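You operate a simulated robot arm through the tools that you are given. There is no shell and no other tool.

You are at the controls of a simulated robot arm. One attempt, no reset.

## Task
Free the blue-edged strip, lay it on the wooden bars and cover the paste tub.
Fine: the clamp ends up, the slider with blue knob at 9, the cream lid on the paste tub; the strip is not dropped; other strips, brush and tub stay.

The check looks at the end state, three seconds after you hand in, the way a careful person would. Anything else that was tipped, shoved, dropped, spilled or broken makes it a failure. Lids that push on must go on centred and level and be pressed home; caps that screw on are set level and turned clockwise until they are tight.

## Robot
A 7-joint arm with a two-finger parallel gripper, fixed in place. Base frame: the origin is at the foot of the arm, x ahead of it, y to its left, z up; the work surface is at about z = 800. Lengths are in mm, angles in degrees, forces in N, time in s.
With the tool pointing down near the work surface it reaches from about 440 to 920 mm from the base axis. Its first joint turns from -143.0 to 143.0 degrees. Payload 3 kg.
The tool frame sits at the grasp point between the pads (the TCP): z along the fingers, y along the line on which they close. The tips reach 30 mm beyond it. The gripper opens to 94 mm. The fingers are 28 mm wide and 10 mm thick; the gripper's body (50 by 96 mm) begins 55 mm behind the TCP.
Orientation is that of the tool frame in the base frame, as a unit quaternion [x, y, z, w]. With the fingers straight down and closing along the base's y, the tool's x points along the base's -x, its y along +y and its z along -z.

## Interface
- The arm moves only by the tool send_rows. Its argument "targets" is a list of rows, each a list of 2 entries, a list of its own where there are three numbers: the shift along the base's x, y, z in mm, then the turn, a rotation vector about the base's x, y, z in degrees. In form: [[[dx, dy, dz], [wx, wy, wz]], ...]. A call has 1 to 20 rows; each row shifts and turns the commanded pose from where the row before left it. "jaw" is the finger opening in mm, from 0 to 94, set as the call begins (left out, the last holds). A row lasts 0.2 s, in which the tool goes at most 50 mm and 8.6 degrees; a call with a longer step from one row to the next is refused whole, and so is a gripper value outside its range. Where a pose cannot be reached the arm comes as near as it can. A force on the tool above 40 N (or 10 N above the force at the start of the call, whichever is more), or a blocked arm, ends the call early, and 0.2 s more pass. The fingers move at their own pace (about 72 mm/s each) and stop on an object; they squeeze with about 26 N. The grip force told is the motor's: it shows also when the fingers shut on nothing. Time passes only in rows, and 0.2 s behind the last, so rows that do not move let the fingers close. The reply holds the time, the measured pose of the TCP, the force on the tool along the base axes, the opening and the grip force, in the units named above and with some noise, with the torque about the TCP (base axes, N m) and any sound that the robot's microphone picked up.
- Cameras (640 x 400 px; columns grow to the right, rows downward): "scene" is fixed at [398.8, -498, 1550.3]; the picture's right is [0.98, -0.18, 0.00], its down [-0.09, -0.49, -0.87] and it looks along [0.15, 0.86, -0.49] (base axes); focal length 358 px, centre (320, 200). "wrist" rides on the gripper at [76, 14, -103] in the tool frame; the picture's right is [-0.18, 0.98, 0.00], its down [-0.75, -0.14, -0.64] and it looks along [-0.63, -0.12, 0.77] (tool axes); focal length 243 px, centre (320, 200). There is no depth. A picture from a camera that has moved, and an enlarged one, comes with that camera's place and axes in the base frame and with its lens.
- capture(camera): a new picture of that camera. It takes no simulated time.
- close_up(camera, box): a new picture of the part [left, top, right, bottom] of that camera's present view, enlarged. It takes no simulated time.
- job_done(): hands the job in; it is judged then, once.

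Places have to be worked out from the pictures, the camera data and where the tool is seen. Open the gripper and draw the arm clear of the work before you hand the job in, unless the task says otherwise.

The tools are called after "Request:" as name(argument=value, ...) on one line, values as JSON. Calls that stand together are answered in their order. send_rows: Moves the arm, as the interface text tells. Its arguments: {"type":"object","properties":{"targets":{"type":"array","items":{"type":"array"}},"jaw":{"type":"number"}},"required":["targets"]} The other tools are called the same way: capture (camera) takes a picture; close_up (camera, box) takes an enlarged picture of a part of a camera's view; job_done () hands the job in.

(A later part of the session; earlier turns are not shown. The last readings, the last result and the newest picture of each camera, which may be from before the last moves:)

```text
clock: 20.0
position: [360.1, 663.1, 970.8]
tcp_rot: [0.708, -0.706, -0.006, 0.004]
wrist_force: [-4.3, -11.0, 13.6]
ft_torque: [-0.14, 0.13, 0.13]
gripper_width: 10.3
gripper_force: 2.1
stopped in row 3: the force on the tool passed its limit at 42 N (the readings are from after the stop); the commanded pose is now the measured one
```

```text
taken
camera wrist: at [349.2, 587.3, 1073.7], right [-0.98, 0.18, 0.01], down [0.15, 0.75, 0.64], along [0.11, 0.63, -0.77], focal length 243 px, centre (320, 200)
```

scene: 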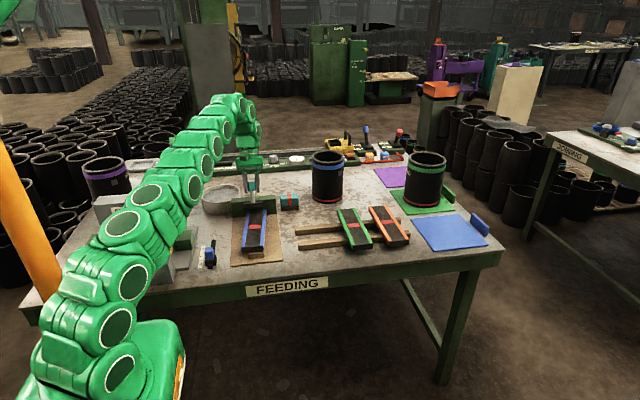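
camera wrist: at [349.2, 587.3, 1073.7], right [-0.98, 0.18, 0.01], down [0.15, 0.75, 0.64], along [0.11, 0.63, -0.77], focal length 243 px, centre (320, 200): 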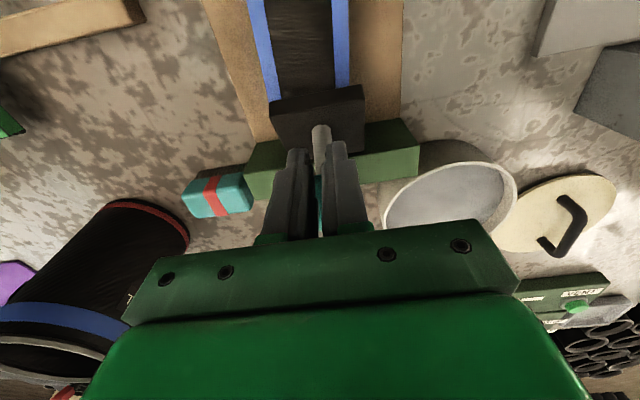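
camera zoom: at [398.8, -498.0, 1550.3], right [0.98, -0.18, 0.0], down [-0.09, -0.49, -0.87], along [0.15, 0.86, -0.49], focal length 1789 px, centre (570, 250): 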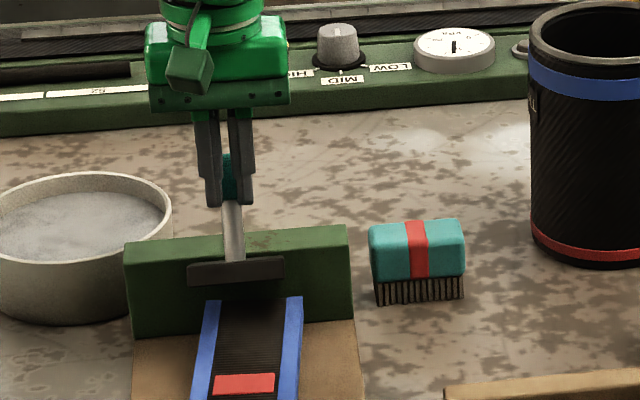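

The call stopped at 42 N with the clamp about 30° open, and it still moves with the push. I go slower to keep the force down.

Request:
send_rows(targets=[[[0, 1.5, 0.5], [0, 0, 0]], [[0, 1.5, 0.5], [0, 0, 0]], [[0, 1.5, 0.5], [0, 0, 0]], [[0, 1.5, 0.4], [0, 0, 0]], [[0, 1.5, 0.4], [0, 0, 0]], [[0, 1.5, 0.4], [0, 0, 0]], [[0, 1.5, 0.3], [0, 0, 0]], [[0, 1.5, 0.3], [0, 0, 0]], [[0, 1.5, 0.3], [0, 0, 0]], [[0, 1.5, 0.3], [0, 0, 0]]], jaw=8)

Request:
close_up(camera="scene", box=[220, 150, 320, 230])

```text
clock: 21.2
position: [362.2, 670.6, 974.4]
tcp_rot: [0.707, -0.707, -0.006, 0.003]
wrist_force: [-4.2, -7.1, 6.9]
ft_torque: [-0.14, 0.11, 0.14]
gripper_width: 10.5
gripper_force: 2.8
stopped in row 5: the force on the tool passed its limit at 41 N (the readings are from after the stop); the commanded pose is now the measured one
```

```text
5.00 times, centred on (270, 190) of scene
camera zoom: at [398.8, -498.0, 1550.3], right [0.98, -0.18, 0.0], down [-0.09, -0.49, -0.87], along [0.15, 0.86, -0.49], focal length 1789 px, centre (570, 250)
```

zoom: 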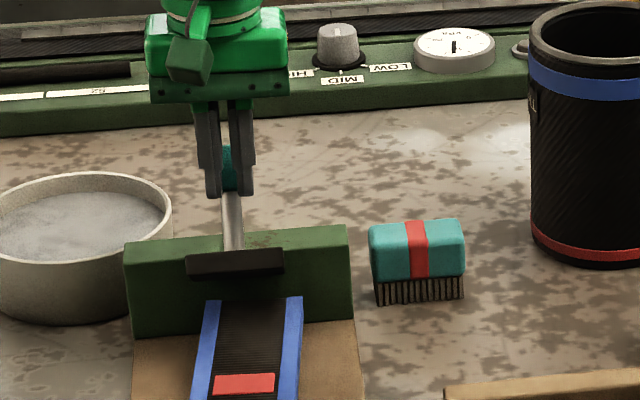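

Pushing from the fingertips on the tilted knob face adds vertical friction. I open the jaw to 20 mm so the fingers straddle the thin post, centre in x, and lower about 12 mm. That way the finger sides press on the knob's lower corner.

Request:
send_rows(targets=[[[-1.5, -1, 0], [0, 0, 0]], [[0, 0, -4], [0, 0, 0]], [[0, 0, -4], [0, 0, 0]], [[0, 0, -4], [0, 0, 0]]], jaw=20)

Request:
close_up(camera="scene", box=[220, 150, 320, 230])

Request:
close_up(camera="wrist", box=[220, 60, 420, 250])

```text
clock: 22.2
position: [359.6, 668.9, 963.1]
tcp_rot: [0.708, -0.706, -0.006, 0.003]
wrist_force: [0.0, 0.7, 0.4]
ft_torque: [-0.01, 0.0, 0.02]
gripper_width: 20.1
gripper_force: 0.0
```

```text
5.00 times, centred on (270, 190) of scene
camera zoom: at [398.8, -498.0, 1550.3], right [0.98, -0.18, 0.0], down [-0.09, -0.49, -0.87], along [0.15, 0.86, -0.49], focal length 1789 px, centre (570, 250)
```

zoom: 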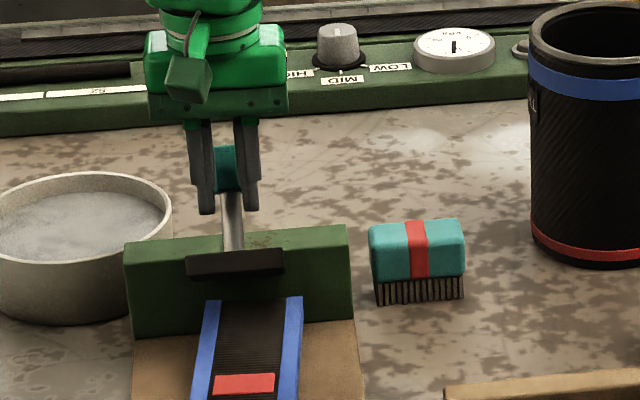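

```text
2.11 times, centred on (320, 155) of wrist
camera zoom: at [347.7, 593.0, 1064.9], right [-0.98, 0.18, 0.01], down [0.15, 0.75, 0.64], along [0.11, 0.63, -0.77], focal length 511 px, centre (320, 295)
```

zoom: 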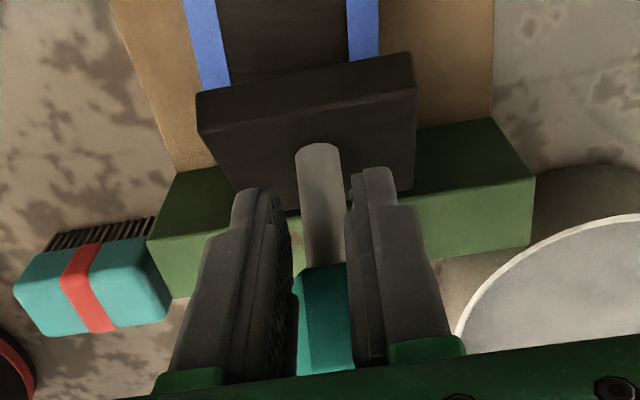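

The fingers now straddle the post with the knob resting against their sides, and the force is nearly zero. I push on along the arc.

Request:
send_rows(targets=[[[0, 2, 0.5], [0, 0, 0]], [[0, 2, 0.5], [0, 0, 0]], [[0, 2, 0.5], [0, 0, 0]], [[0, 2, 0.5], [0, 0, 0]], [[0, 2, 0.4], [0, 0, 0]], [[0, 2, 0.4], [0, 0, 0]], [[0, 2, 0.4], [0, 0, 0]], [[0, 2, 0.4], [0, 0, 0]], [[0, 2, 0.3], [0, 0, 0]], [[0, 2, 0.3], [0, 0, 0]], [[0, 2, 0.2], [0, 0, 0]], [[0, 2, 0.2], [0, 0, 0]]], jaw=20)

Request:
close_up(camera="scene", box=[220, 150, 320, 230])

```text
clock: 24.8
position: [358.9, 693.2, 967.6]
tcp_rot: [0.707, -0.707, -0.005, 0.002]
wrist_force: [-1.8, -1.4, 0.6]
ft_torque: [-0.06, 0.01, 0.06]
gripper_width: 21.2
gripper_force: 1.4
```

```text
5.00 times, centred on (270, 190) of scene
camera zoom: at [398.8, -498.0, 1550.3], right [0.98, -0.18, 0.0], down [-0.09, -0.49, -0.87], along [0.15, 0.86, -0.49], focal length 1789 px, centre (570, 250)
```

zoom: 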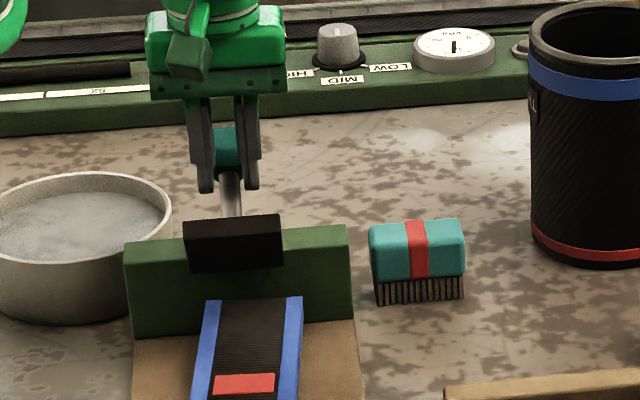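

The force is nearly zero now, with the clamp about 50° open and past its resistance. I keep pushing it back.

Request:
send_rows(targets=[[[0, 2.5, 0.2], [0, 0, 0]], [[0, 2.5, 0.1], [0, 0, 0]], [[0, 2.5, 0], [0, 0, 0]], [[0, 2.5, 0], [0, 0, 0]], [[0, 2.5, 0], [0, 0, 0]], [[0, 2.5, 0], [0, 0, 0]], [[0, 2.5, 0], [0, 0, 0]], [[0, 2.5, 0], [0, 0, 0]], [[0, 2.5, 0], [0, 0, 0]], [[0, 2.5, 0], [0, 0, 0]]], jaw=20)

Request:
close_up(camera="scene", box=[220, 150, 320, 230])

Request:
capture(camera="wrist")

```text
clock: 27.0
position: [359.9, 718.1, 967.2]
tcp_rot: [0.707, -0.707, -0.006, 0.003]
wrist_force: [-1.0, 0.4, -0.2]
ft_torque: [-0.02, 0.0, 0.02]
gripper_width: 20.0
gripper_force: 0.1
```

```text
5.00 times, centred on (270, 190) of scene
camera zoom: at [398.8, -498.0, 1550.3], right [0.98, -0.18, 0.0], down [-0.09, -0.49, -0.87], along [0.15, 0.86, -0.49], focal length 1789 px, centre (570, 250)
```

zoom: 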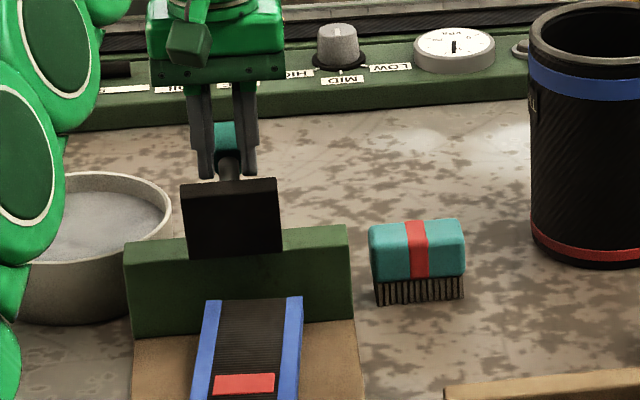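

```text
taken
camera wrist: at [348.1, 642.0, 1068.9], right [-0.98, 0.18, 0.01], down [0.15, 0.75, 0.64], along [0.11, 0.63, -0.77], focal length 243 px, centre (320, 200)
```

wrist: 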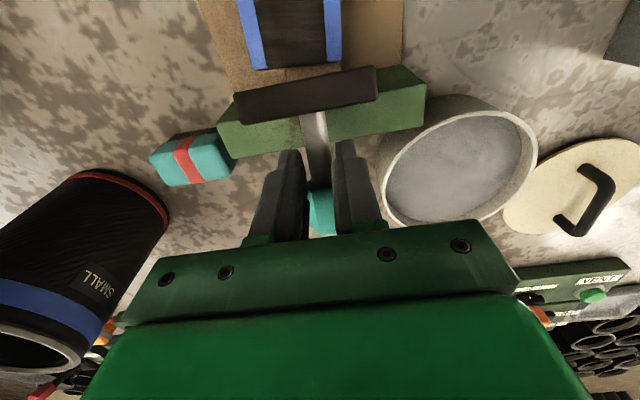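

The plate stands nearly upright and the strip's rear end is uncovered. I push a bit more to be sure the clamp reaches its upper rest.

Request:
send_rows(targets=[[[0, 2.5, 0], [0, 0, 0]], [[0, 2.5, 0], [0, 0, 0]], [[0, 2.5, -0.3], [0, 0, 0]], [[0, 2.5, -0.3], [0, 0, 0]], [[0, 2.5, -0.5], [0, 0, 0]], [[0, 2.5, -0.5], [0, 0, 0]], [[0, 2.5, -0.5], [0, 0, 0]], [[0, 2.5, -0.5], [0, 0, 0]]], jaw=20)

Request:
close_up(camera="scene", box=[220, 150, 320, 230])

Request:
capture(camera="wrist")

```text
clock: 28.8
position: [360.3, 738.2, 964.8]
tcp_rot: [0.708, -0.707, -0.006, 0.003]
wrist_force: [-0.8, 0.6, -0.3]
ft_torque: [-0.03, 0.05, 0.01]
gripper_width: 19.8
gripper_force: 0.1
```

```text
5.00 times, centred on (270, 190) of scene
camera zoom: at [398.8, -498.0, 1550.3], right [0.98, -0.18, 0.0], down [-0.09, -0.49, -0.87], along [0.15, 0.86, -0.49], focal length 1789 px, centre (570, 250)
```

zoom: 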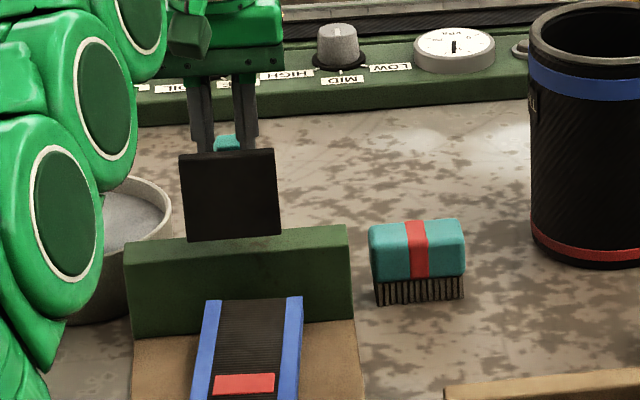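

```text
taken
camera wrist: at [347.7, 661.3, 1066.7], right [-0.98, 0.18, 0.01], down [0.15, 0.75, 0.64], along [0.11, 0.63, -0.77], focal length 243 px, centre (320, 200)
```

wrist: 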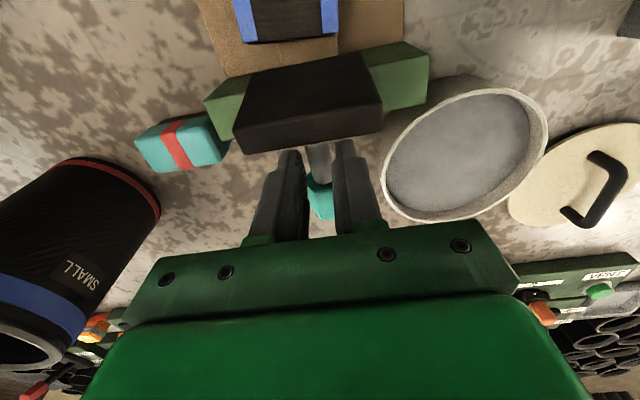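

The clamp has passed vertical with no load on the tool. I lift straight up out of the slot between plate and knob and check that it stays open.

Request:
send_rows(targets=[[[0, 0, 15], [0, 0, 0]], [[0, 0, 20], [0, 0, 0]], [[0, 0, 25], [0, 0, 0]], [[0, -10, 30], [0, 0, 0]], [[0, -20, 30], [0, 0, 0]], [[0, 0, 0], [0, 0, 0]]], jaw=20)

Request:
capture(camera="wrist")

Request:
close_up(camera="scene", box=[220, 150, 320, 270])

```text
clock: 30.2
position: [359.9, 708.9, 1086.5]
tcp_rot: [0.708, -0.706, -0.005, 0.004]
wrist_force: [0.0, 0.1, 0.1]
ft_torque: [-0.04, 0.02, 0.06]
gripper_width: 20.1
gripper_force: 0.1
```

```text
taken
camera wrist: at [348.1, 632.2, 1188.2], right [-0.98, 0.18, 0.01], down [0.15, 0.75, 0.64], along [0.11, 0.63, -0.77], focal length 243 px, centre (320, 200)
```

wrist: 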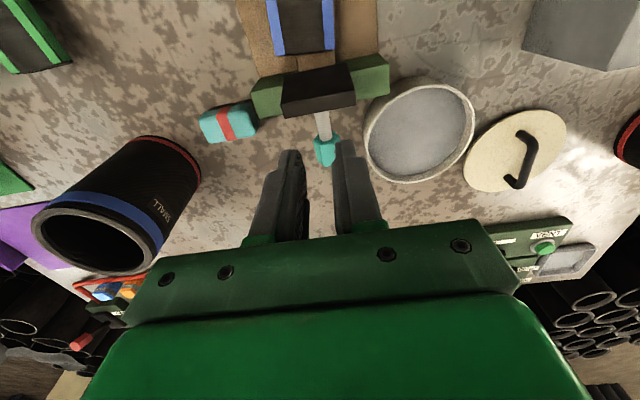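

```text
3.33 times, centred on (270, 210) of scene
camera zoom: at [398.8, -498.0, 1550.3], right [0.98, -0.18, 0.0], down [-0.09, -0.49, -0.87], along [0.15, 0.86, -0.49], focal length 1193 px, centre (487, 167)
```

zoom: 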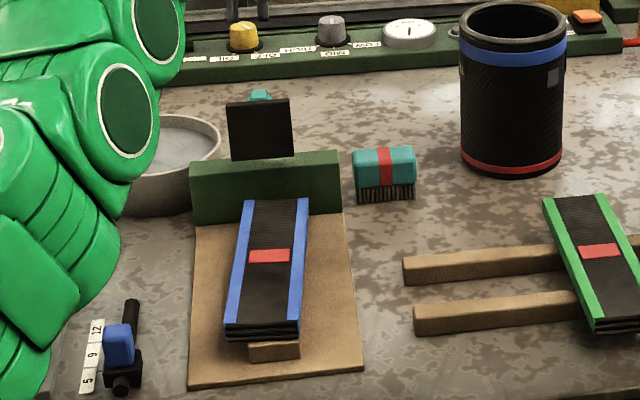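

The clamp stays up by itself and the strip is free. It lies turned about 5.6° clockwise from y, with its red band near (361, 566) and its top around z≈845. I move above the band with the jaw open, turn to match, and look.

Request:
send_rows(targets=[[[0, -35, 0], [0, 0, -1.4]], [[0, -35, 0], [0, 0, -1.4]], [[0, -35, -10], [0, 0, -1.4]], [[1, -38, -30], [0, 0, -1.4]], [[0, 0, -40], [0, 0, 0]], [[0, 0, -36], [0, 0, 0]], [[0, 0, 0], [0, 0, 0]]], jaw=94)

Request:
capture(camera="wrist")

Request:
close_up(camera="scene", box=[200, 150, 340, 270])

```text
clock: 31.8
position: [360.5, 563.0, 968.7]
tcp_rot: [-0.672, 0.741, 0.006, -0.002]
wrist_force: [-0.4, 0.5, 0.0]
ft_torque: [-0.01, 0.01, 0.02]
gripper_width: 94.0
gripper_force: 0.1
```

```text
taken
camera wrist: at [341.6, 488.3, 1070.3], right [-0.96, 0.28, 0.01], down [0.22, 0.73, 0.64], along [0.17, 0.62, -0.77], focal length 243 px, centre (320, 200)
```

wrist: 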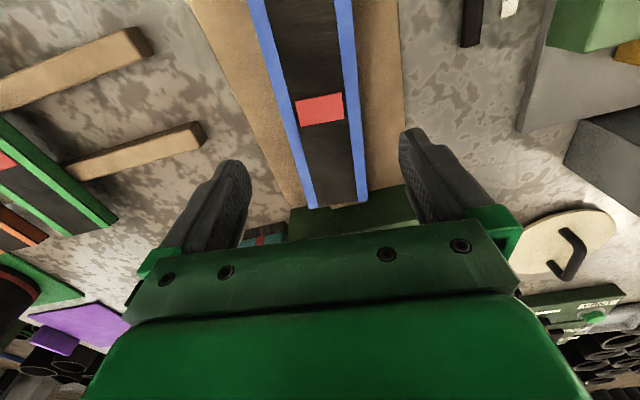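

```text
3.33 times, centred on (270, 210) of scene
camera zoom: at [398.8, -498.0, 1550.3], right [0.98, -0.18, 0.0], down [-0.09, -0.49, -0.87], along [0.15, 0.86, -0.49], focal length 1193 px, centre (487, 167)
```

zoom: 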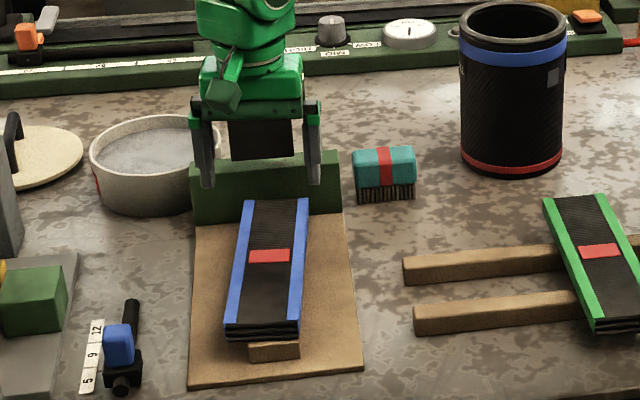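

The camera-based TCP (363, 563) is right above the red band, and the yaw matches the strip at about 5.6°. Triangulation puts the strip top at z≈852 and its underside at z≈829. I descend to TCP z≈843, which puts the tips near 813, above the board.

Request:
send_rows(targets=[[[0, 1, -30], [0, 0, 0]], [[0, 0, -30], [0, 0, 0]], [[0, 0, -25], [0, 0, 0]], [[0, 0, -15], [0, 0, 0]], [[0, 0, -10], [0, 0, 0]], [[0, 0, 0], [0, 0, 0]]], jaw=94)

Request:
capture(camera="wrist")

Request:
close_up(camera="scene", box=[210, 170, 320, 270])

```text
clock: 33.2
position: [360.5, 565.2, 858.7]
tcp_rot: [-0.672, 0.74, 0.005, -0.003]
wrist_force: [-0.4, 0.0, 0.3]
ft_torque: [0.05, 0.0, -0.03]
gripper_width: 93.8
gripper_force: 0.0
```

```text
taken
camera wrist: at [340.5, 491.1, 960.7], right [-0.96, 0.28, 0.01], down [0.22, 0.73, 0.64], along [0.17, 0.62, -0.77], focal length 243 px, centre (320, 200)
```

wrist: 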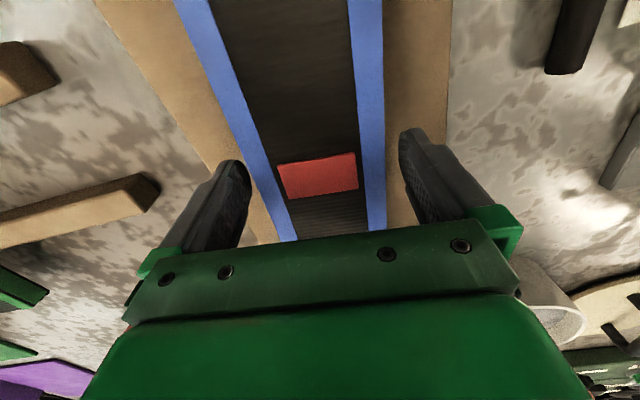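

```text
4.00 times, centred on (265, 220) of scene
camera zoom: at [398.8, -498.0, 1550.3], right [0.98, -0.18, 0.0], down [-0.09, -0.49, -0.87], along [0.15, 0.86, -0.49], focal length 1431 px, centre (540, 120)
```

zoom: 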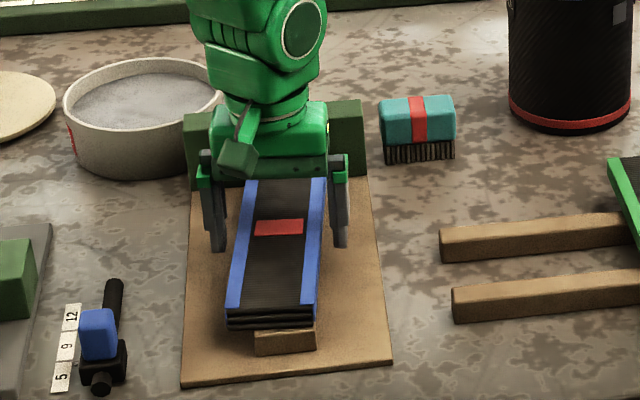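

The strip is centred between the open fingers with about 12 mm on each side. I go down 15 mm more and close on it.

Request:
send_rows(targets=[[[0, 0, -8], [0, 0, 0]], [[0, 0, -7], [0, 0, 0]], [[0, 0, 0], [0, 0, 0]]], jaw=94)

Request:
send_rows(targets=[[[0, 0, 0], [0, 0, 0]], [[0, 0, 0], [0, 0, 0]], [[0, 0, 0], [0, 0, 0]]], jaw=55)

```text
clock: 34.0
position: [359.5, 565.5, 843.7]
tcp_rot: [-0.672, 0.74, 0.005, -0.003]
wrist_force: [-0.4, -0.4, 0.1]
ft_torque: [-0.01, 0.01, 0.0]
gripper_width: 94.2
gripper_force: 0.0
```

```text
clock: 34.8
position: [361.0, 566.6, 844.1]
tcp_rot: [-0.672, 0.741, 0.006, -0.003]
wrist_force: [1.1, 0.1, -0.5]
ft_torque: [-0.03, 0.02, 0.02]
gripper_width: 73.9
gripper_force: 26.1
```

The strip is gripped at 73.9 mm with 26 N. I lift gently and watch the load.

Request:
send_rows(targets=[[[0, 0, 3], [0, 0, 0]], [[0, 0, 5], [0, 0, 0]], [[0, 0, 8], [0, 0, 0]], [[0, 0, 12], [0, 0, 0]], [[0, 0, 12], [0, 0, 0]], [[0, 0, 0], [0, 0, 0]]], jaw=55)

Request:
capture(camera="wrist")

Request:
close_up(camera="scene", box=[210, 150, 350, 270])

```text
clock: 36.2
position: [359.3, 566.8, 883.0]
tcp_rot: [-0.673, 0.74, 0.006, -0.003]
wrist_force: [0.2, -0.5, -1.0]
ft_torque: [0.01, 0.05, -0.02]
gripper_width: 73.5
gripper_force: 25.7
```

```text
taken
camera wrist: at [341.1, 491.3, 986.0], right [-0.96, 0.28, 0.01], down [0.22, 0.73, 0.64], along [0.17, 0.62, -0.77], focal length 243 px, centre (320, 200)
```

wrist: 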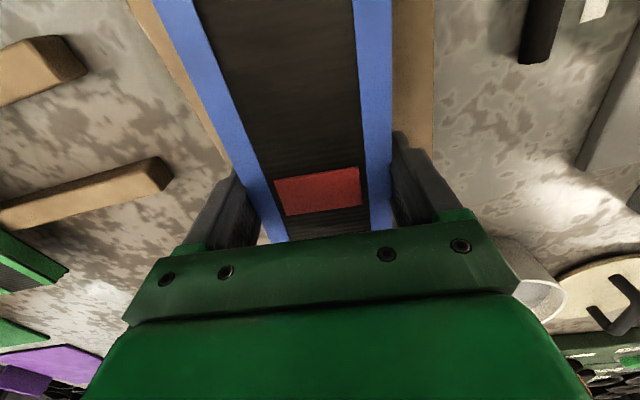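

```text
3.33 times, centred on (280, 210) of scene
camera zoom: at [398.8, -498.0, 1550.3], right [0.98, -0.18, 0.0], down [-0.09, -0.49, -0.87], along [0.15, 0.86, -0.49], focal length 1193 px, centre (453, 167)
```

zoom: 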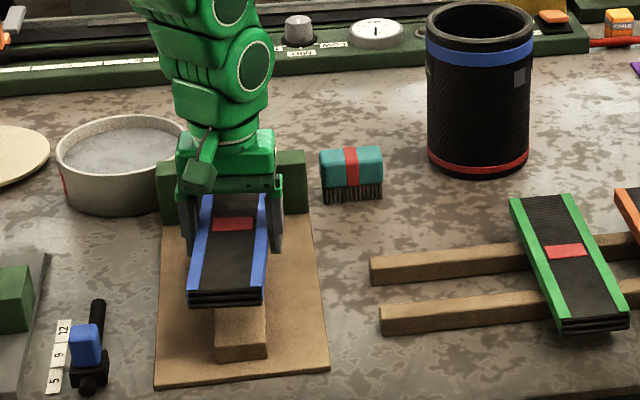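

The strip is lifted clear, level, and light (about 1 N). I raise it a little more, carry it over to the free part of the bars, centre (580, 514), and turn it back to line up with y.

Request:
send_rows(targets=[[[0, 0, 15], [0, 0, 0]], [[0, 0, 20], [0, 0, 0]], [[12, -3, 5], [0, 0, 0.5]], [[18, -4, 0], [0, 0, 0.6]], [[18, -4.5, 0], [0, 0, 0.6]], [[18, -4.5, 0], [0, 0, 0.6]], [[18, -4.5, 0], [0, 0, 0.6]], [[18, -4.5, 0], [0, 0, 0.6]], [[18, -4.5, 0], [0, 0, 0.6]], [[18, -4.5, 0], [0, 0, 0.6]], [[18, -4.5, 0], [0, 0, 0.5]], [[18, -4.5, 0], [0, 0, 0.3]], [[18, -4.3, 0], [0, 0, 0]], [[14, -3, 0], [0, 0, 0]], [[11, -1.2, 0], [0, 0, 0]], [[0, 0, 0], [0, 0, 0]]], jaw=55)

Request:
capture(camera="wrist")

Request:
close_up(camera="scene", box=[270, 150, 450, 270])

```text
clock: 39.6
position: [579.4, 514.4, 921.7]
tcp_rot: [-0.707, 0.707, 0.005, -0.003]
wrist_force: [-0.1, 0.5, 0.0]
ft_torque: [-0.01, 0.02, -0.01]
gripper_width: 73.9
gripper_force: 25.7
```

```text
taken
camera wrist: at [566.8, 437.8, 1024.0], right [-0.98, 0.18, 0.01], down [0.15, 0.75, 0.64], along [0.11, 0.63, -0.77], focal length 243 px, centre (320, 200)
```

wrist: 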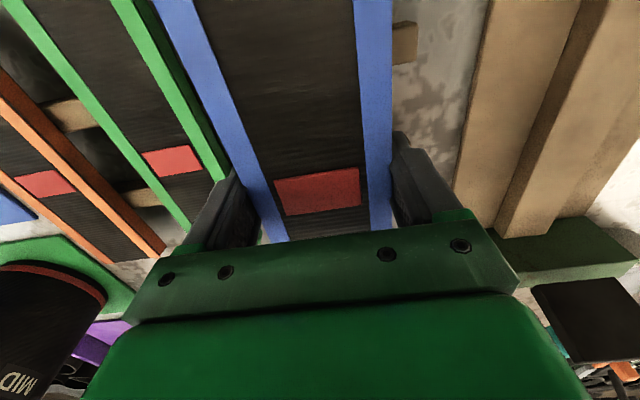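

```text
3.33 times, centred on (360, 210) of scene
camera zoom: at [398.8, -498.0, 1550.3], right [0.98, -0.18, 0.0], down [-0.09, -0.49, -0.87], along [0.15, 0.86, -0.49], focal length 1193 px, centre (187, 167)
```

zoom: 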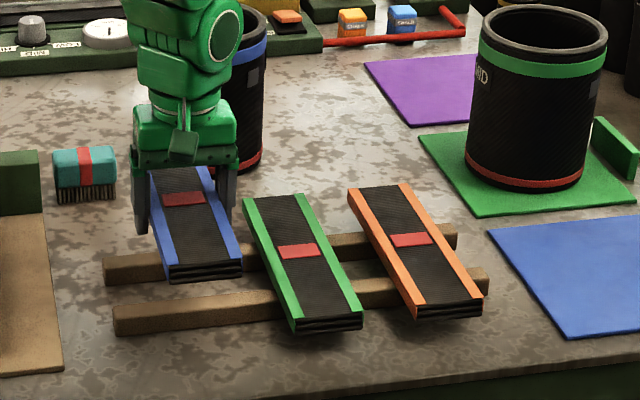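

The strip is over the free part of the bars and parallel to the others. I lower it quickly to just above the bars, then slowly feel for contact.

Request:
send_rows(targets=[[[0, 0, -15], [0, 0, 0]], [[0, 0, -15], [0, 0, 0]], [[0, 0, -15], [0, 0, 0]], [[0, 0, -10], [0, 0, 0]], [[0, 0, -7], [0, 0, 0]], [[0, 0, 0], [0, 0, 0]]], jaw=55)

Request:
close_up(camera="scene", box=[270, 170, 410, 270])

```text
clock: 41.0
position: [578.3, 513.0, 860.5]
tcp_rot: [0.708, -0.707, -0.006, 0.004]
wrist_force: [0.4, -1.0, -0.8]
ft_torque: [0.0, 0.01, -0.03]
gripper_width: 73.7
gripper_force: 26.0
```

```text
4.00 times, centred on (340, 220) of scene
camera zoom: at [398.8, -498.0, 1550.3], right [0.98, -0.18, 0.0], down [-0.09, -0.49, -0.87], along [0.15, 0.86, -0.49], focal length 1431 px, centre (240, 120)
```

zoom: 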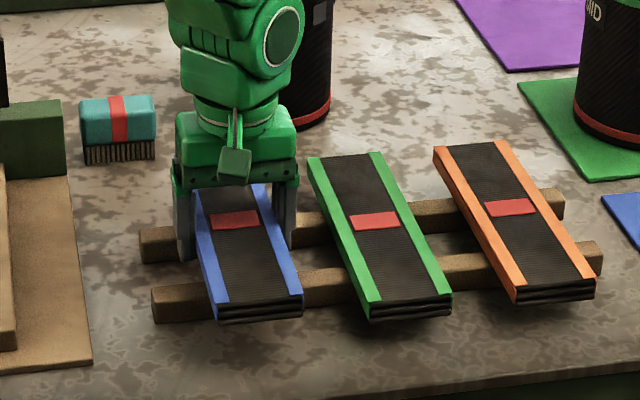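

The strip is level just above the bars. I lower in 1.5 mm steps, watching for upward force.

Request:
send_rows(targets=[[[0, 0, -1.5], [0, 0, 0]], [[0, 0, -1.5], [0, 0, 0]], [[0, 0, -1.5], [0, 0, 0]], [[0, 0, -1.5], [0, 0, 0]], [[0, 0, -1.5], [0, 0, 0]], [[0, 0, -1.5], [0, 0, 0]]], jaw=55)

```text
clock: 42.4
position: [577.9, 513.7, 851.6]
tcp_rot: [-0.707, 0.707, 0.006, -0.003]
wrist_force: [0.1, -0.5, -1.0]
ft_torque: [0.0, -0.02, 0.02]
gripper_width: 73.8
gripper_force: 25.8
```

No contact yet at z≈851.6, so I continue down in 1 mm steps.

Request:
send_rows(targets=[[[0, 0, -1], [0, 0, 0]], [[0, 0, -1], [0, 0, 0]], [[0, 0, -1], [0, 0, 0]], [[0, 0, -1], [0, 0, 0]]], jaw=55)

Request:
close_up(camera="scene", box=[300, 200, 380, 260])

```text
clock: 43.4
position: [578.0, 514.9, 847.9]
tcp_rot: [0.707, -0.707, -0.005, 0.003]
wrist_force: [-0.5, -0.3, -1.0]
ft_torque: [0.03, -0.02, -0.05]
gripper_width: 73.9
gripper_force: 25.8
```

```text
6.67 times, centred on (340, 230) of scene
camera zoom: at [398.8, -498.0, 1550.3], right [0.98, -0.18, 0.0], down [-0.09, -0.49, -0.87], along [0.15, 0.86, -0.49], focal length 2386 px, centre (187, 0)
```

zoom: 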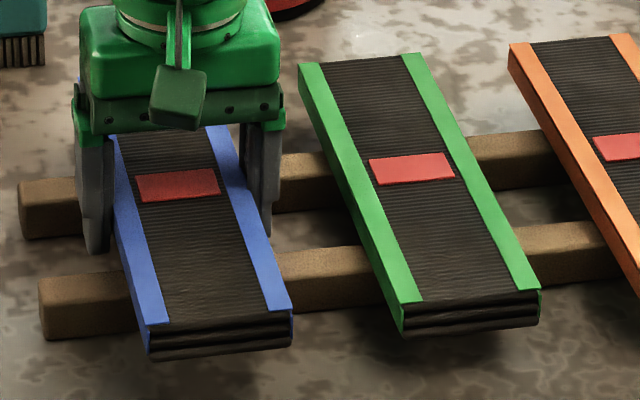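

Still no contact; the strip looks almost on the bars. I go on in 1 mm steps.

Request:
send_rows(targets=[[[0, 0, -1], [0, 0, 0]], [[0, 0, -1], [0, 0, 0]], [[0, 0, -1], [0, 0, 0]]], jaw=55)

```text
clock: 44.2
position: [577.8, 514.4, 845.7]
tcp_rot: [0.707, -0.707, -0.006, 0.003]
wrist_force: [0.1, 0.2, -1.4]
ft_torque: [0.06, 0.01, -0.01]
gripper_width: 73.7
gripper_force: 26.0
```

Still free at z≈845.7, so I continue.

Request:
send_rows(targets=[[[0, 0, -1], [0, 0, 0]], [[0, 0, -1], [0, 0, 0]], [[0, 0, -1], [0, 0, 0]]], jaw=55)

```text
clock: 45.0
position: [579.2, 513.9, 842.6]
tcp_rot: [0.707, -0.707, -0.006, 0.003]
wrist_force: [0.8, 0.0, -1.2]
ft_torque: [0.02, -0.02, 0.0]
gripper_width: 73.8
gripper_force: 26.1
```

Still only the strip's weight at 842.6. I check the gap visually and continue.

Request:
send_rows(targets=[[[0, 0, -1], [0, 0, 0]], [[0, 0, -1], [0, 0, 0]], [[0, 0, -1], [0, 0, 0]]], jaw=55)

Request:
close_up(camera="scene", box=[300, 200, 380, 260])

Request:
capture(camera="wrist")

```text
clock: 45.8
position: [577.5, 515.0, 841.3]
tcp_rot: [0.707, -0.707, -0.006, 0.004]
wrist_force: [-0.1, -1.3, -0.8]
ft_torque: [-0.05, -0.01, 0.04]
gripper_width: 74.1
gripper_force: 25.7
```

```text
6.67 times, centred on (340, 230) of scene
camera zoom: at [398.8, -498.0, 1550.3], right [0.98, -0.18, 0.0], down [-0.09, -0.49, -0.87], along [0.15, 0.86, -0.49], focal length 2386 px, centre (187, 0)
```

zoom: 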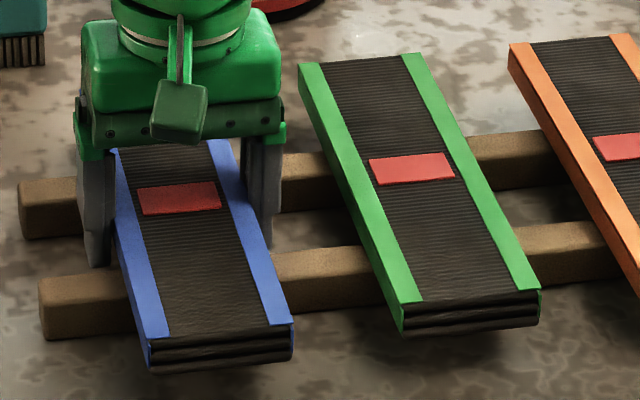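

```text
taken
camera wrist: at [566.0, 437.9, 942.4], right [-0.98, 0.18, 0.01], down [0.15, 0.75, 0.64], along [0.11, 0.63, -0.77], focal length 243 px, centre (320, 200)
```

wrist: 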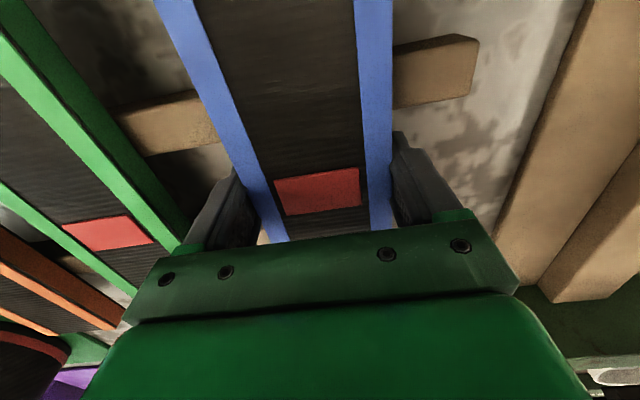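

Bar height from the picture is about 22–25 mm, so contact should be imminent. I keep lowering in 1 mm steps.

Request:
send_rows(targets=[[[0, 0, -1], [0, 0, 0]], [[0, 0, -1], [0, 0, 0]], [[0, 0, -1], [0, 0, 0]]], jaw=55)

```text
clock: 46.6
position: [578.8, 516.0, 839.4]
tcp_rot: [-0.707, 0.707, 0.006, -0.002]
wrist_force: [-0.2, 0.7, 3.2]
ft_torque: [-0.17, 0.16, -0.06]
gripper_width: 73.4
gripper_force: 25.6
stopped in row 3: the force on the tool passed its limit at 44 N (the readings are from after the stop); the commanded pose is now the measured one
```

The strip touched the bars firmly at TCP z≈839 and only 3 N remains. I open the fingers and look before lifting.

Request:
send_rows(targets=[[[0, 0, 0], [0, 0, 0]], [[0, 0, 0], [0, 0, 0]]], jaw=92)

Request:
capture(camera="wrist")

Request:
close_up(camera="scene", box=[290, 190, 410, 260])

```text
clock: 47.2
position: [577.5, 515.0, 838.6]
tcp_rot: [0.707, -0.707, -0.006, 0.002]
wrist_force: [0.3, 0.3, 0.4]
ft_torque: [0.0, 0.01, 0.0]
gripper_width: 91.9
gripper_force: 0.0
```

```text
taken
camera wrist: at [566.6, 438.7, 940.8], right [-0.98, 0.18, 0.01], down [0.15, 0.75, 0.64], along [0.11, 0.63, -0.77], focal length 243 px, centre (320, 200)
```

wrist: 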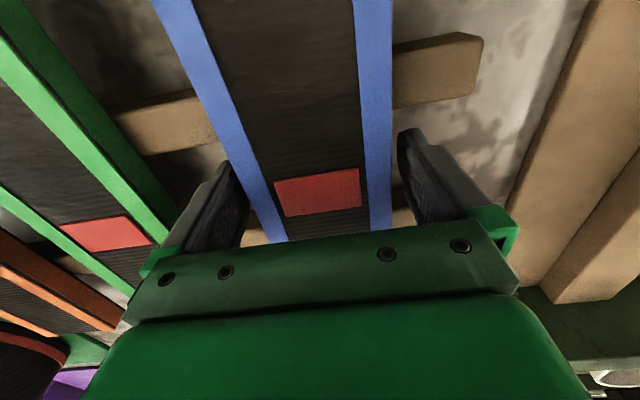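

```text
5.33 times, centred on (350, 225) of scene
camera zoom: at [398.8, -498.0, 1550.3], right [0.98, -0.18, 0.0], down [-0.09, -0.49, -0.87], along [0.15, 0.86, -0.49], focal length 1908 px, centre (160, 67)
```

zoom: 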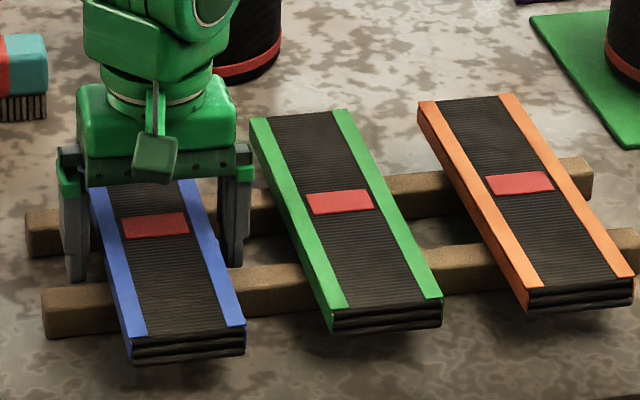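

The strip rests on both bars, and the fingers are clear of it. I lift straight up and check.

Request:
send_rows(targets=[[[0, 0, 5], [0, 0, 0]], [[0, 0, 10], [0, 0, 0]], [[0, 0, 20], [0, 0, 0]], [[0, 0, 30], [0, 0, 0]], [[0, 0, 30], [0, 0, 0]], [[0, 0, 30], [0, 0, 0]], [[0, 0, 0], [0, 0, 0]]], jaw=92)

Request:
close_up(camera="scene", box=[210, 150, 450, 270])

Request:
capture(camera="wrist")

```text
clock: 48.8
position: [581.2, 513.0, 964.0]
tcp_rot: [0.708, -0.707, -0.005, 0.002]
wrist_force: [0.4, -0.1, -0.2]
ft_torque: [-0.02, 0.01, 0.05]
gripper_width: 92.0
gripper_force: 0.1
```

```text
2.67 times, centred on (330, 210) of scene
camera zoom: at [398.8, -498.0, 1550.3], right [0.98, -0.18, 0.0], down [-0.09, -0.49, -0.87], along [0.15, 0.86, -0.49], focal length 954 px, centre (293, 173)
```

zoom: 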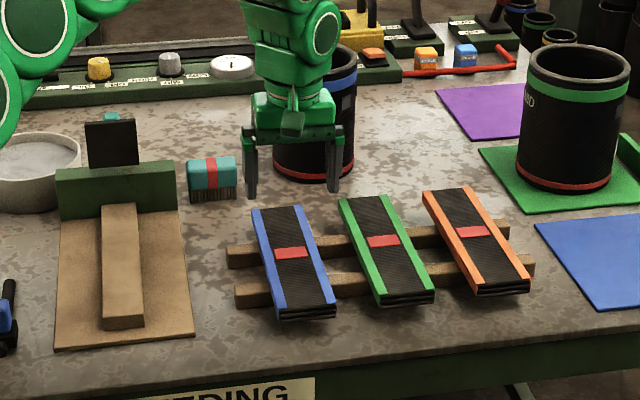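

```text
taken
camera wrist: at [568.7, 437.2, 1066.0], right [-0.98, 0.18, 0.01], down [0.15, 0.75, 0.64], along [0.11, 0.63, -0.77], focal length 243 px, centre (320, 200)
```

wrist: 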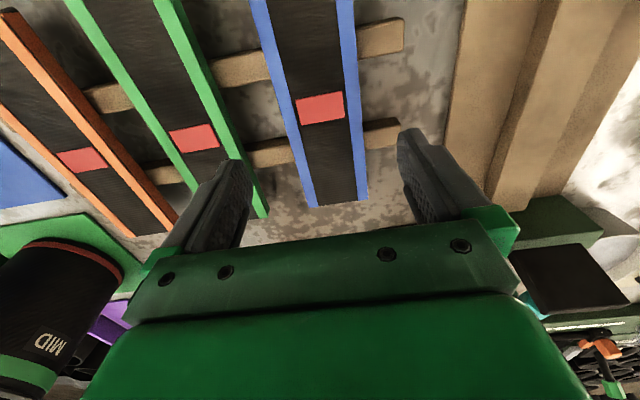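

The strip lies well on the bars and the clamp is up. Next comes the slider: I travel to above the blue knob at about (214, 450).

Request:
send_rows(targets=[[[-20, -3, 10], [0, 0, 0]], [[-40, -7, 10], [0, 0, 0]], [[-40, -7, 0], [0, 0, 0]], [[-45, -8, 0], [0, 0, 0]], [[-45, -8, 0], [0, 0, 0]], [[-45, -8, 0], [0, 0, 0]], [[-45, -8, 0], [0, 0, 0]], [[-40, -7, 0], [0, 0, 0]], [[-30, -5, -10], [0, 0, 0]], [[-16, -2, -20], [0, 0, 0]], [[0, 0, 0], [0, 0, 0]]], jaw=60)

Request:
capture(camera="wrist")

Request:
capture(camera="scene")

```text
clock: 51.2
position: [210.1, 451.4, 953.8]
tcp_rot: [0.708, -0.706, -0.006, 0.003]
wrist_force: [0.2, 0.3, -0.2]
ft_torque: [0.01, -0.02, 0.02]
gripper_width: 59.8
gripper_force: 0.1
```

```text
taken
camera wrist: at [198.5, 375.4, 1056.6], right [-0.98, 0.18, 0.01], down [0.15, 0.75, 0.64], along [0.11, 0.63, -0.77], focal length 243 px, centre (320, 200)
```

wrist: 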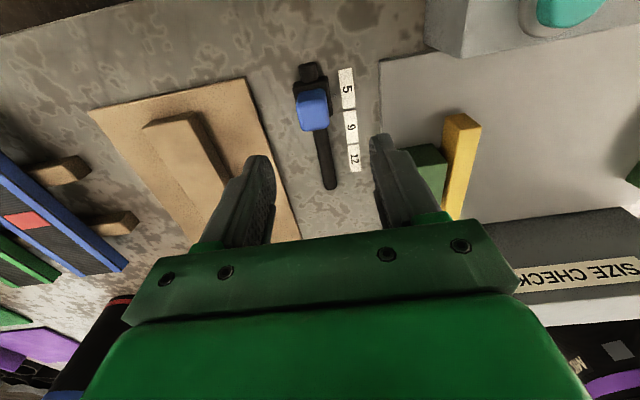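

```text
taken
```

scene: 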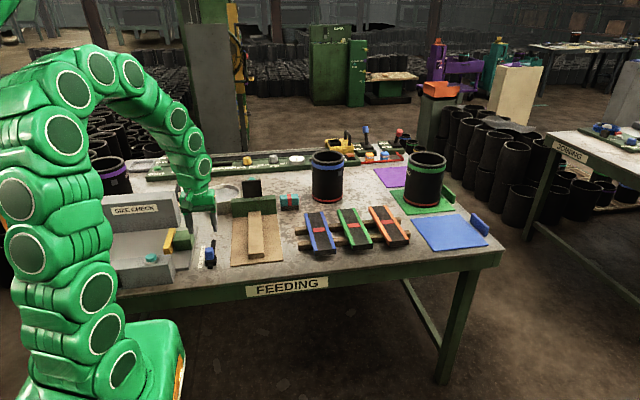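

Request:
close_up(camera="wrist", box=[270, 50, 390, 200])

Request:
close_up(camera="scene", box=[180, 220, 240, 280])

```text
2.67 times, centred on (330, 125) of wrist
camera zoom: at [198.5, 375.4, 1056.6], right [-0.98, 0.18, 0.01], down [0.15, 0.75, 0.64], along [0.11, 0.63, -0.77], focal length 647 px, centre (293, 400)
```

zoom: 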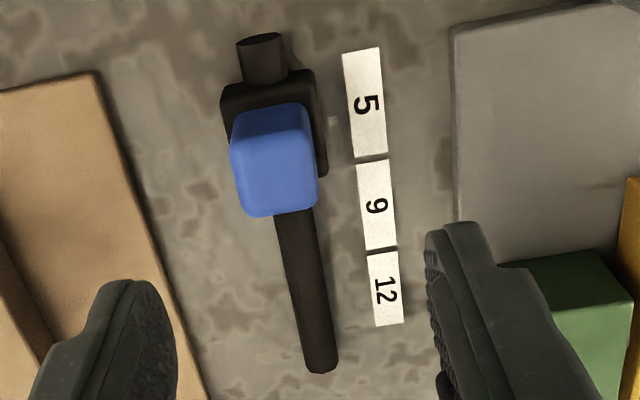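

```text
6.67 times, centred on (210, 250) of scene
camera zoom: at [398.8, -498.0, 1550.3], right [0.98, -0.18, 0.0], down [-0.09, -0.49, -0.87], along [0.15, 0.86, -0.49], focal length 2386 px, centre (1053, -133)
```

zoom: 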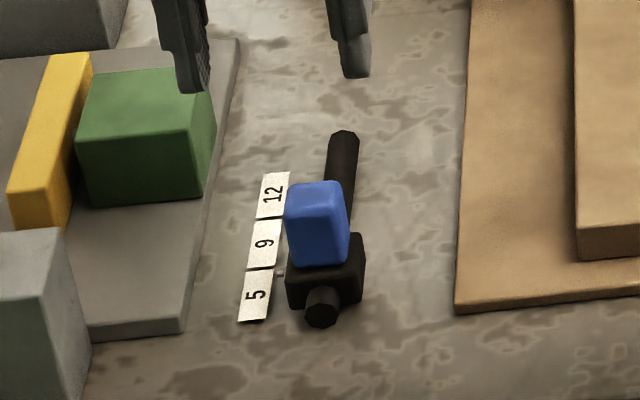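

The rail runs along y at x≈217 from y≈420 to 560, with labels 5, 9 and 12 at y≈449, 489 and 529. The knob is at about (216.5, 449). I centre over it and descend to TCP z≈861, so the tips stay above the carriage.

Request:
send_rows(targets=[[[4, -2, -20], [0, 0, 0]], [[0, 0, -25], [0, 0, 0]], [[0, 0, -20], [0, 0, 0]], [[0, 0, -15], [0, 0, 0]], [[0, 0, -12], [0, 0, 0]], [[0, 0, 0], [0, 0, 0]]], jaw=60)

Request:
capture(camera="wrist")

Request:
close_up(camera="scene", box=[180, 210, 240, 280])

```text
clock: 52.6
position: [217.7, 449.2, 861.4]
tcp_rot: [0.707, -0.707, -0.005, 0.003]
wrist_force: [0.6, 0.0, -0.6]
ft_torque: [0.03, 0.0, -0.01]
gripper_width: 60.2
gripper_force: 0.0
```

```text
taken
camera wrist: at [204.9, 372.4, 964.0], right [-0.98, 0.18, 0.01], down [0.15, 0.75, 0.64], along [0.11, 0.63, -0.77], focal length 243 px, centre (320, 200)
```

wrist: 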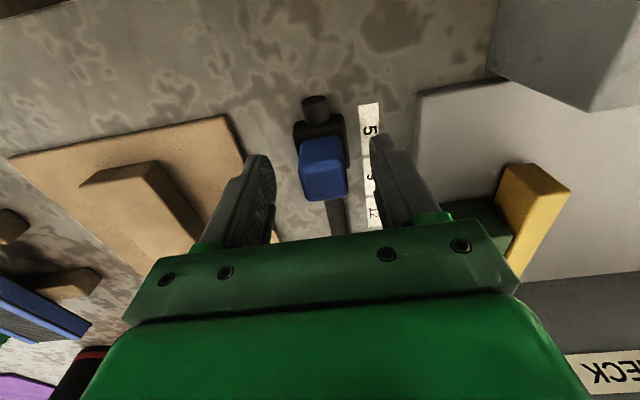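

```text
5.71 times, centred on (210, 245) of scene
camera zoom: at [398.8, -498.0, 1550.3], right [0.98, -0.18, 0.0], down [-0.09, -0.49, -0.87], along [0.15, 0.86, -0.49], focal length 2045 px, centre (949, -57)
```

zoom: 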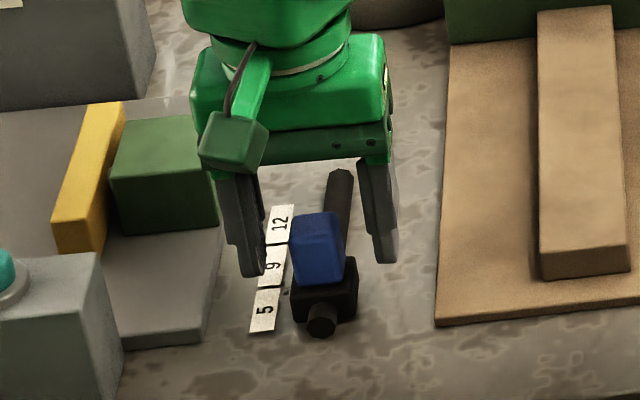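

The knob stands between the fingertips, and the tips reach almost down to its base. I close on it.

Request:
send_rows(targets=[[[0, 0, 0], [0, 0, 0]], [[0, 0, 0], [0, 0, 0]], [[0, 0, 0], [0, 0, 0]]], jaw=10)

Request:
close_up(camera="wrist", box=[240, 80, 420, 230])

```text
clock: 53.3
position: [214.8, 449.0, 862.0]
tcp_rot: [0.707, -0.707, -0.006, 0.003]
wrist_force: [-6.1, 2.3, 5.1]
ft_torque: [-0.33, 0.21, 0.02]
gripper_width: 29.9
gripper_force: 45.1
stopped in row 3: the force on the tool passed its limit at 42 N (the readings are from after the stop); the commanded pose is now the measured one
```

```text
2.67 times, centred on (330, 155) of wrist
camera zoom: at [203.3, 372.6, 964.3], right [-0.98, 0.18, 0.01], down [0.15, 0.75, 0.64], along [0.11, 0.63, -0.77], focal length 647 px, centre (293, 320)
```

zoom: 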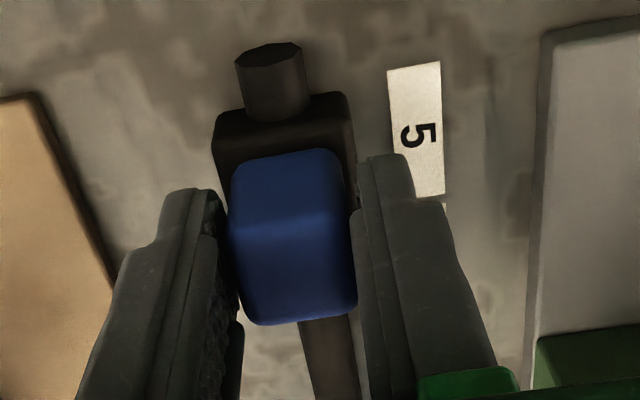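

The knob is held at 29.9 mm. I slide it +40 mm along y towards the 9.

Request:
send_rows(targets=[[[0, 4, 0], [0, 0, 0]], [[0, 4, 0], [0, 0, 0]], [[0, 4, 0], [0, 0, 0]], [[0, 4, 0], [0, 0, 0]], [[0, 4, 0], [0, 0, 0]], [[0, 4, 0], [0, 0, 0]], [[0, 4, 0], [0, 0, 0]], [[0, 4, 0], [0, 0, 0]], [[0, 4, 0], [0, 0, 0]], [[0, 4, 0], [0, 0, 0]]], jaw=10)

Request:
close_up(camera="wrist", box=[240, 50, 420, 230])

Request:
close_up(camera="scene", box=[180, 210, 240, 280])

```text
clock: 55.5
position: [214.3, 488.7, 863.9]
tcp_rot: [-0.707, 0.708, 0.007, -0.002]
wrist_force: [-5.0, 0.4, 10.0]
ft_torque: [-0.28, -0.11, 0.17]
gripper_width: 26.4
gripper_force: 14.6
stopped in row 10: the force on the tool passed its limit at 44 N (the readings are from after the stop); the commanded pose is now the measured one
```

```text
2.22 times, centred on (330, 140) of wrist
camera zoom: at [203.5, 412.6, 965.7], right [-0.98, 0.18, 0.01], down [0.15, 0.75, 0.64], along [0.11, 0.64, -0.76], focal length 539 px, centre (298, 333)
```

zoom: 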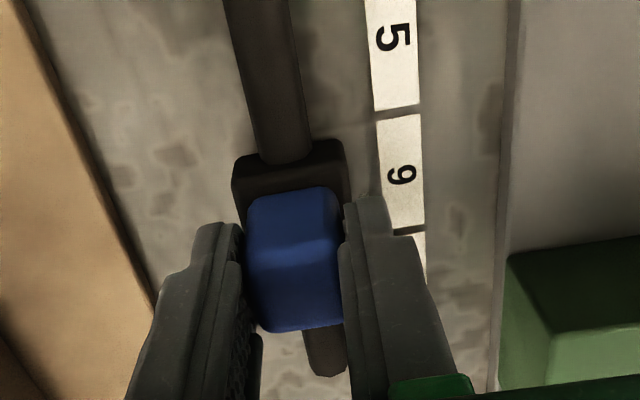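

```text
5.71 times, centred on (210, 245) of scene
camera zoom: at [398.8, -498.0, 1550.3], right [0.98, -0.18, 0.0], down [-0.09, -0.49, -0.87], along [0.15, 0.86, -0.49], focal length 2045 px, centre (949, -57)
```

zoom: 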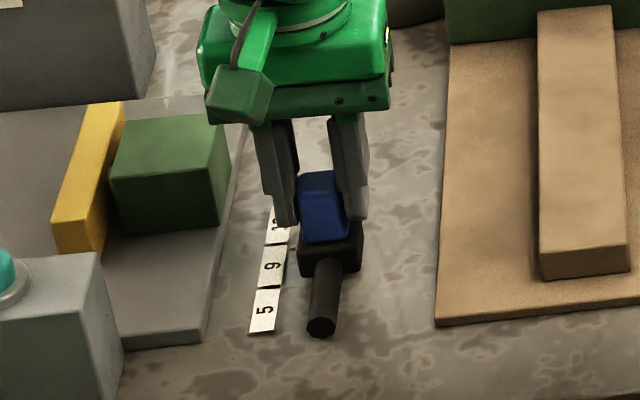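

The carriage moved about 40 mm and looks to be beside the 9. I release, lift and check its position.

Request:
send_rows(targets=[[[0, 0, 0], [0, 0, 0]], [[0, 0, 0], [0, 0, 0]], [[0, 0, 15], [0, 0, 0]], [[0, -10, 30], [0, 0, 0]], [[0, -15, 30], [0, 0, 0]], [[0, -15, 20], [0, 0, 0]], [[0, 0, 0], [0, 0, 0]]], jaw=60)

Request:
close_up(camera="wrist", box=[270, 50, 410, 200])

Request:
close_up(camera="scene", box=[190, 220, 230, 270])

```text
clock: 57.1
position: [214.0, 447.7, 957.5]
tcp_rot: [-0.707, 0.708, 0.007, -0.004]
wrist_force: [-0.4, 0.4, 0.9]
ft_torque: [-0.04, -0.01, 0.03]
gripper_width: 59.9
gripper_force: 0.2
```

```text
2.67 times, centred on (340, 125) of wrist
camera zoom: at [202.5, 371.7, 1060.0], right [-0.98, 0.18, 0.01], down [0.15, 0.75, 0.64], along [0.11, 0.63, -0.77], focal length 647 px, centre (267, 400)
```

zoom: 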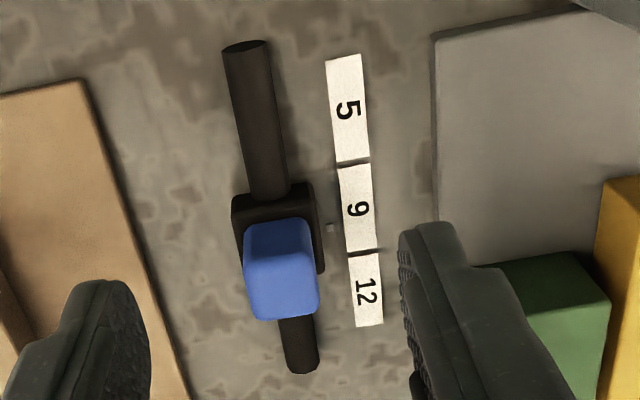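

```text
8.00 times, centred on (210, 245) of scene
camera zoom: at [398.8, -498.0, 1550.3], right [0.98, -0.18, 0.0], down [-0.09, -0.49, -0.87], along [0.15, 0.86, -0.49], focal length 2863 px, centre (1200, -160)
```

zoom: 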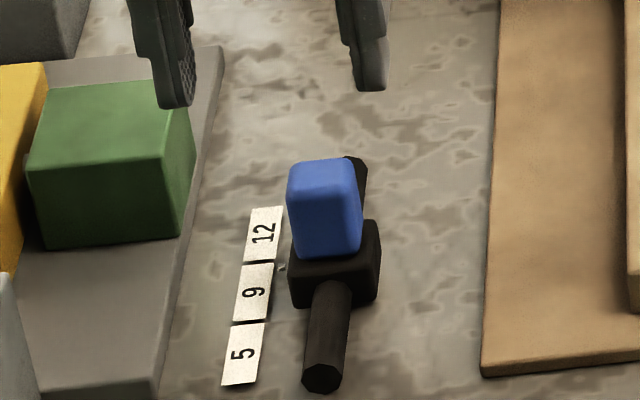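

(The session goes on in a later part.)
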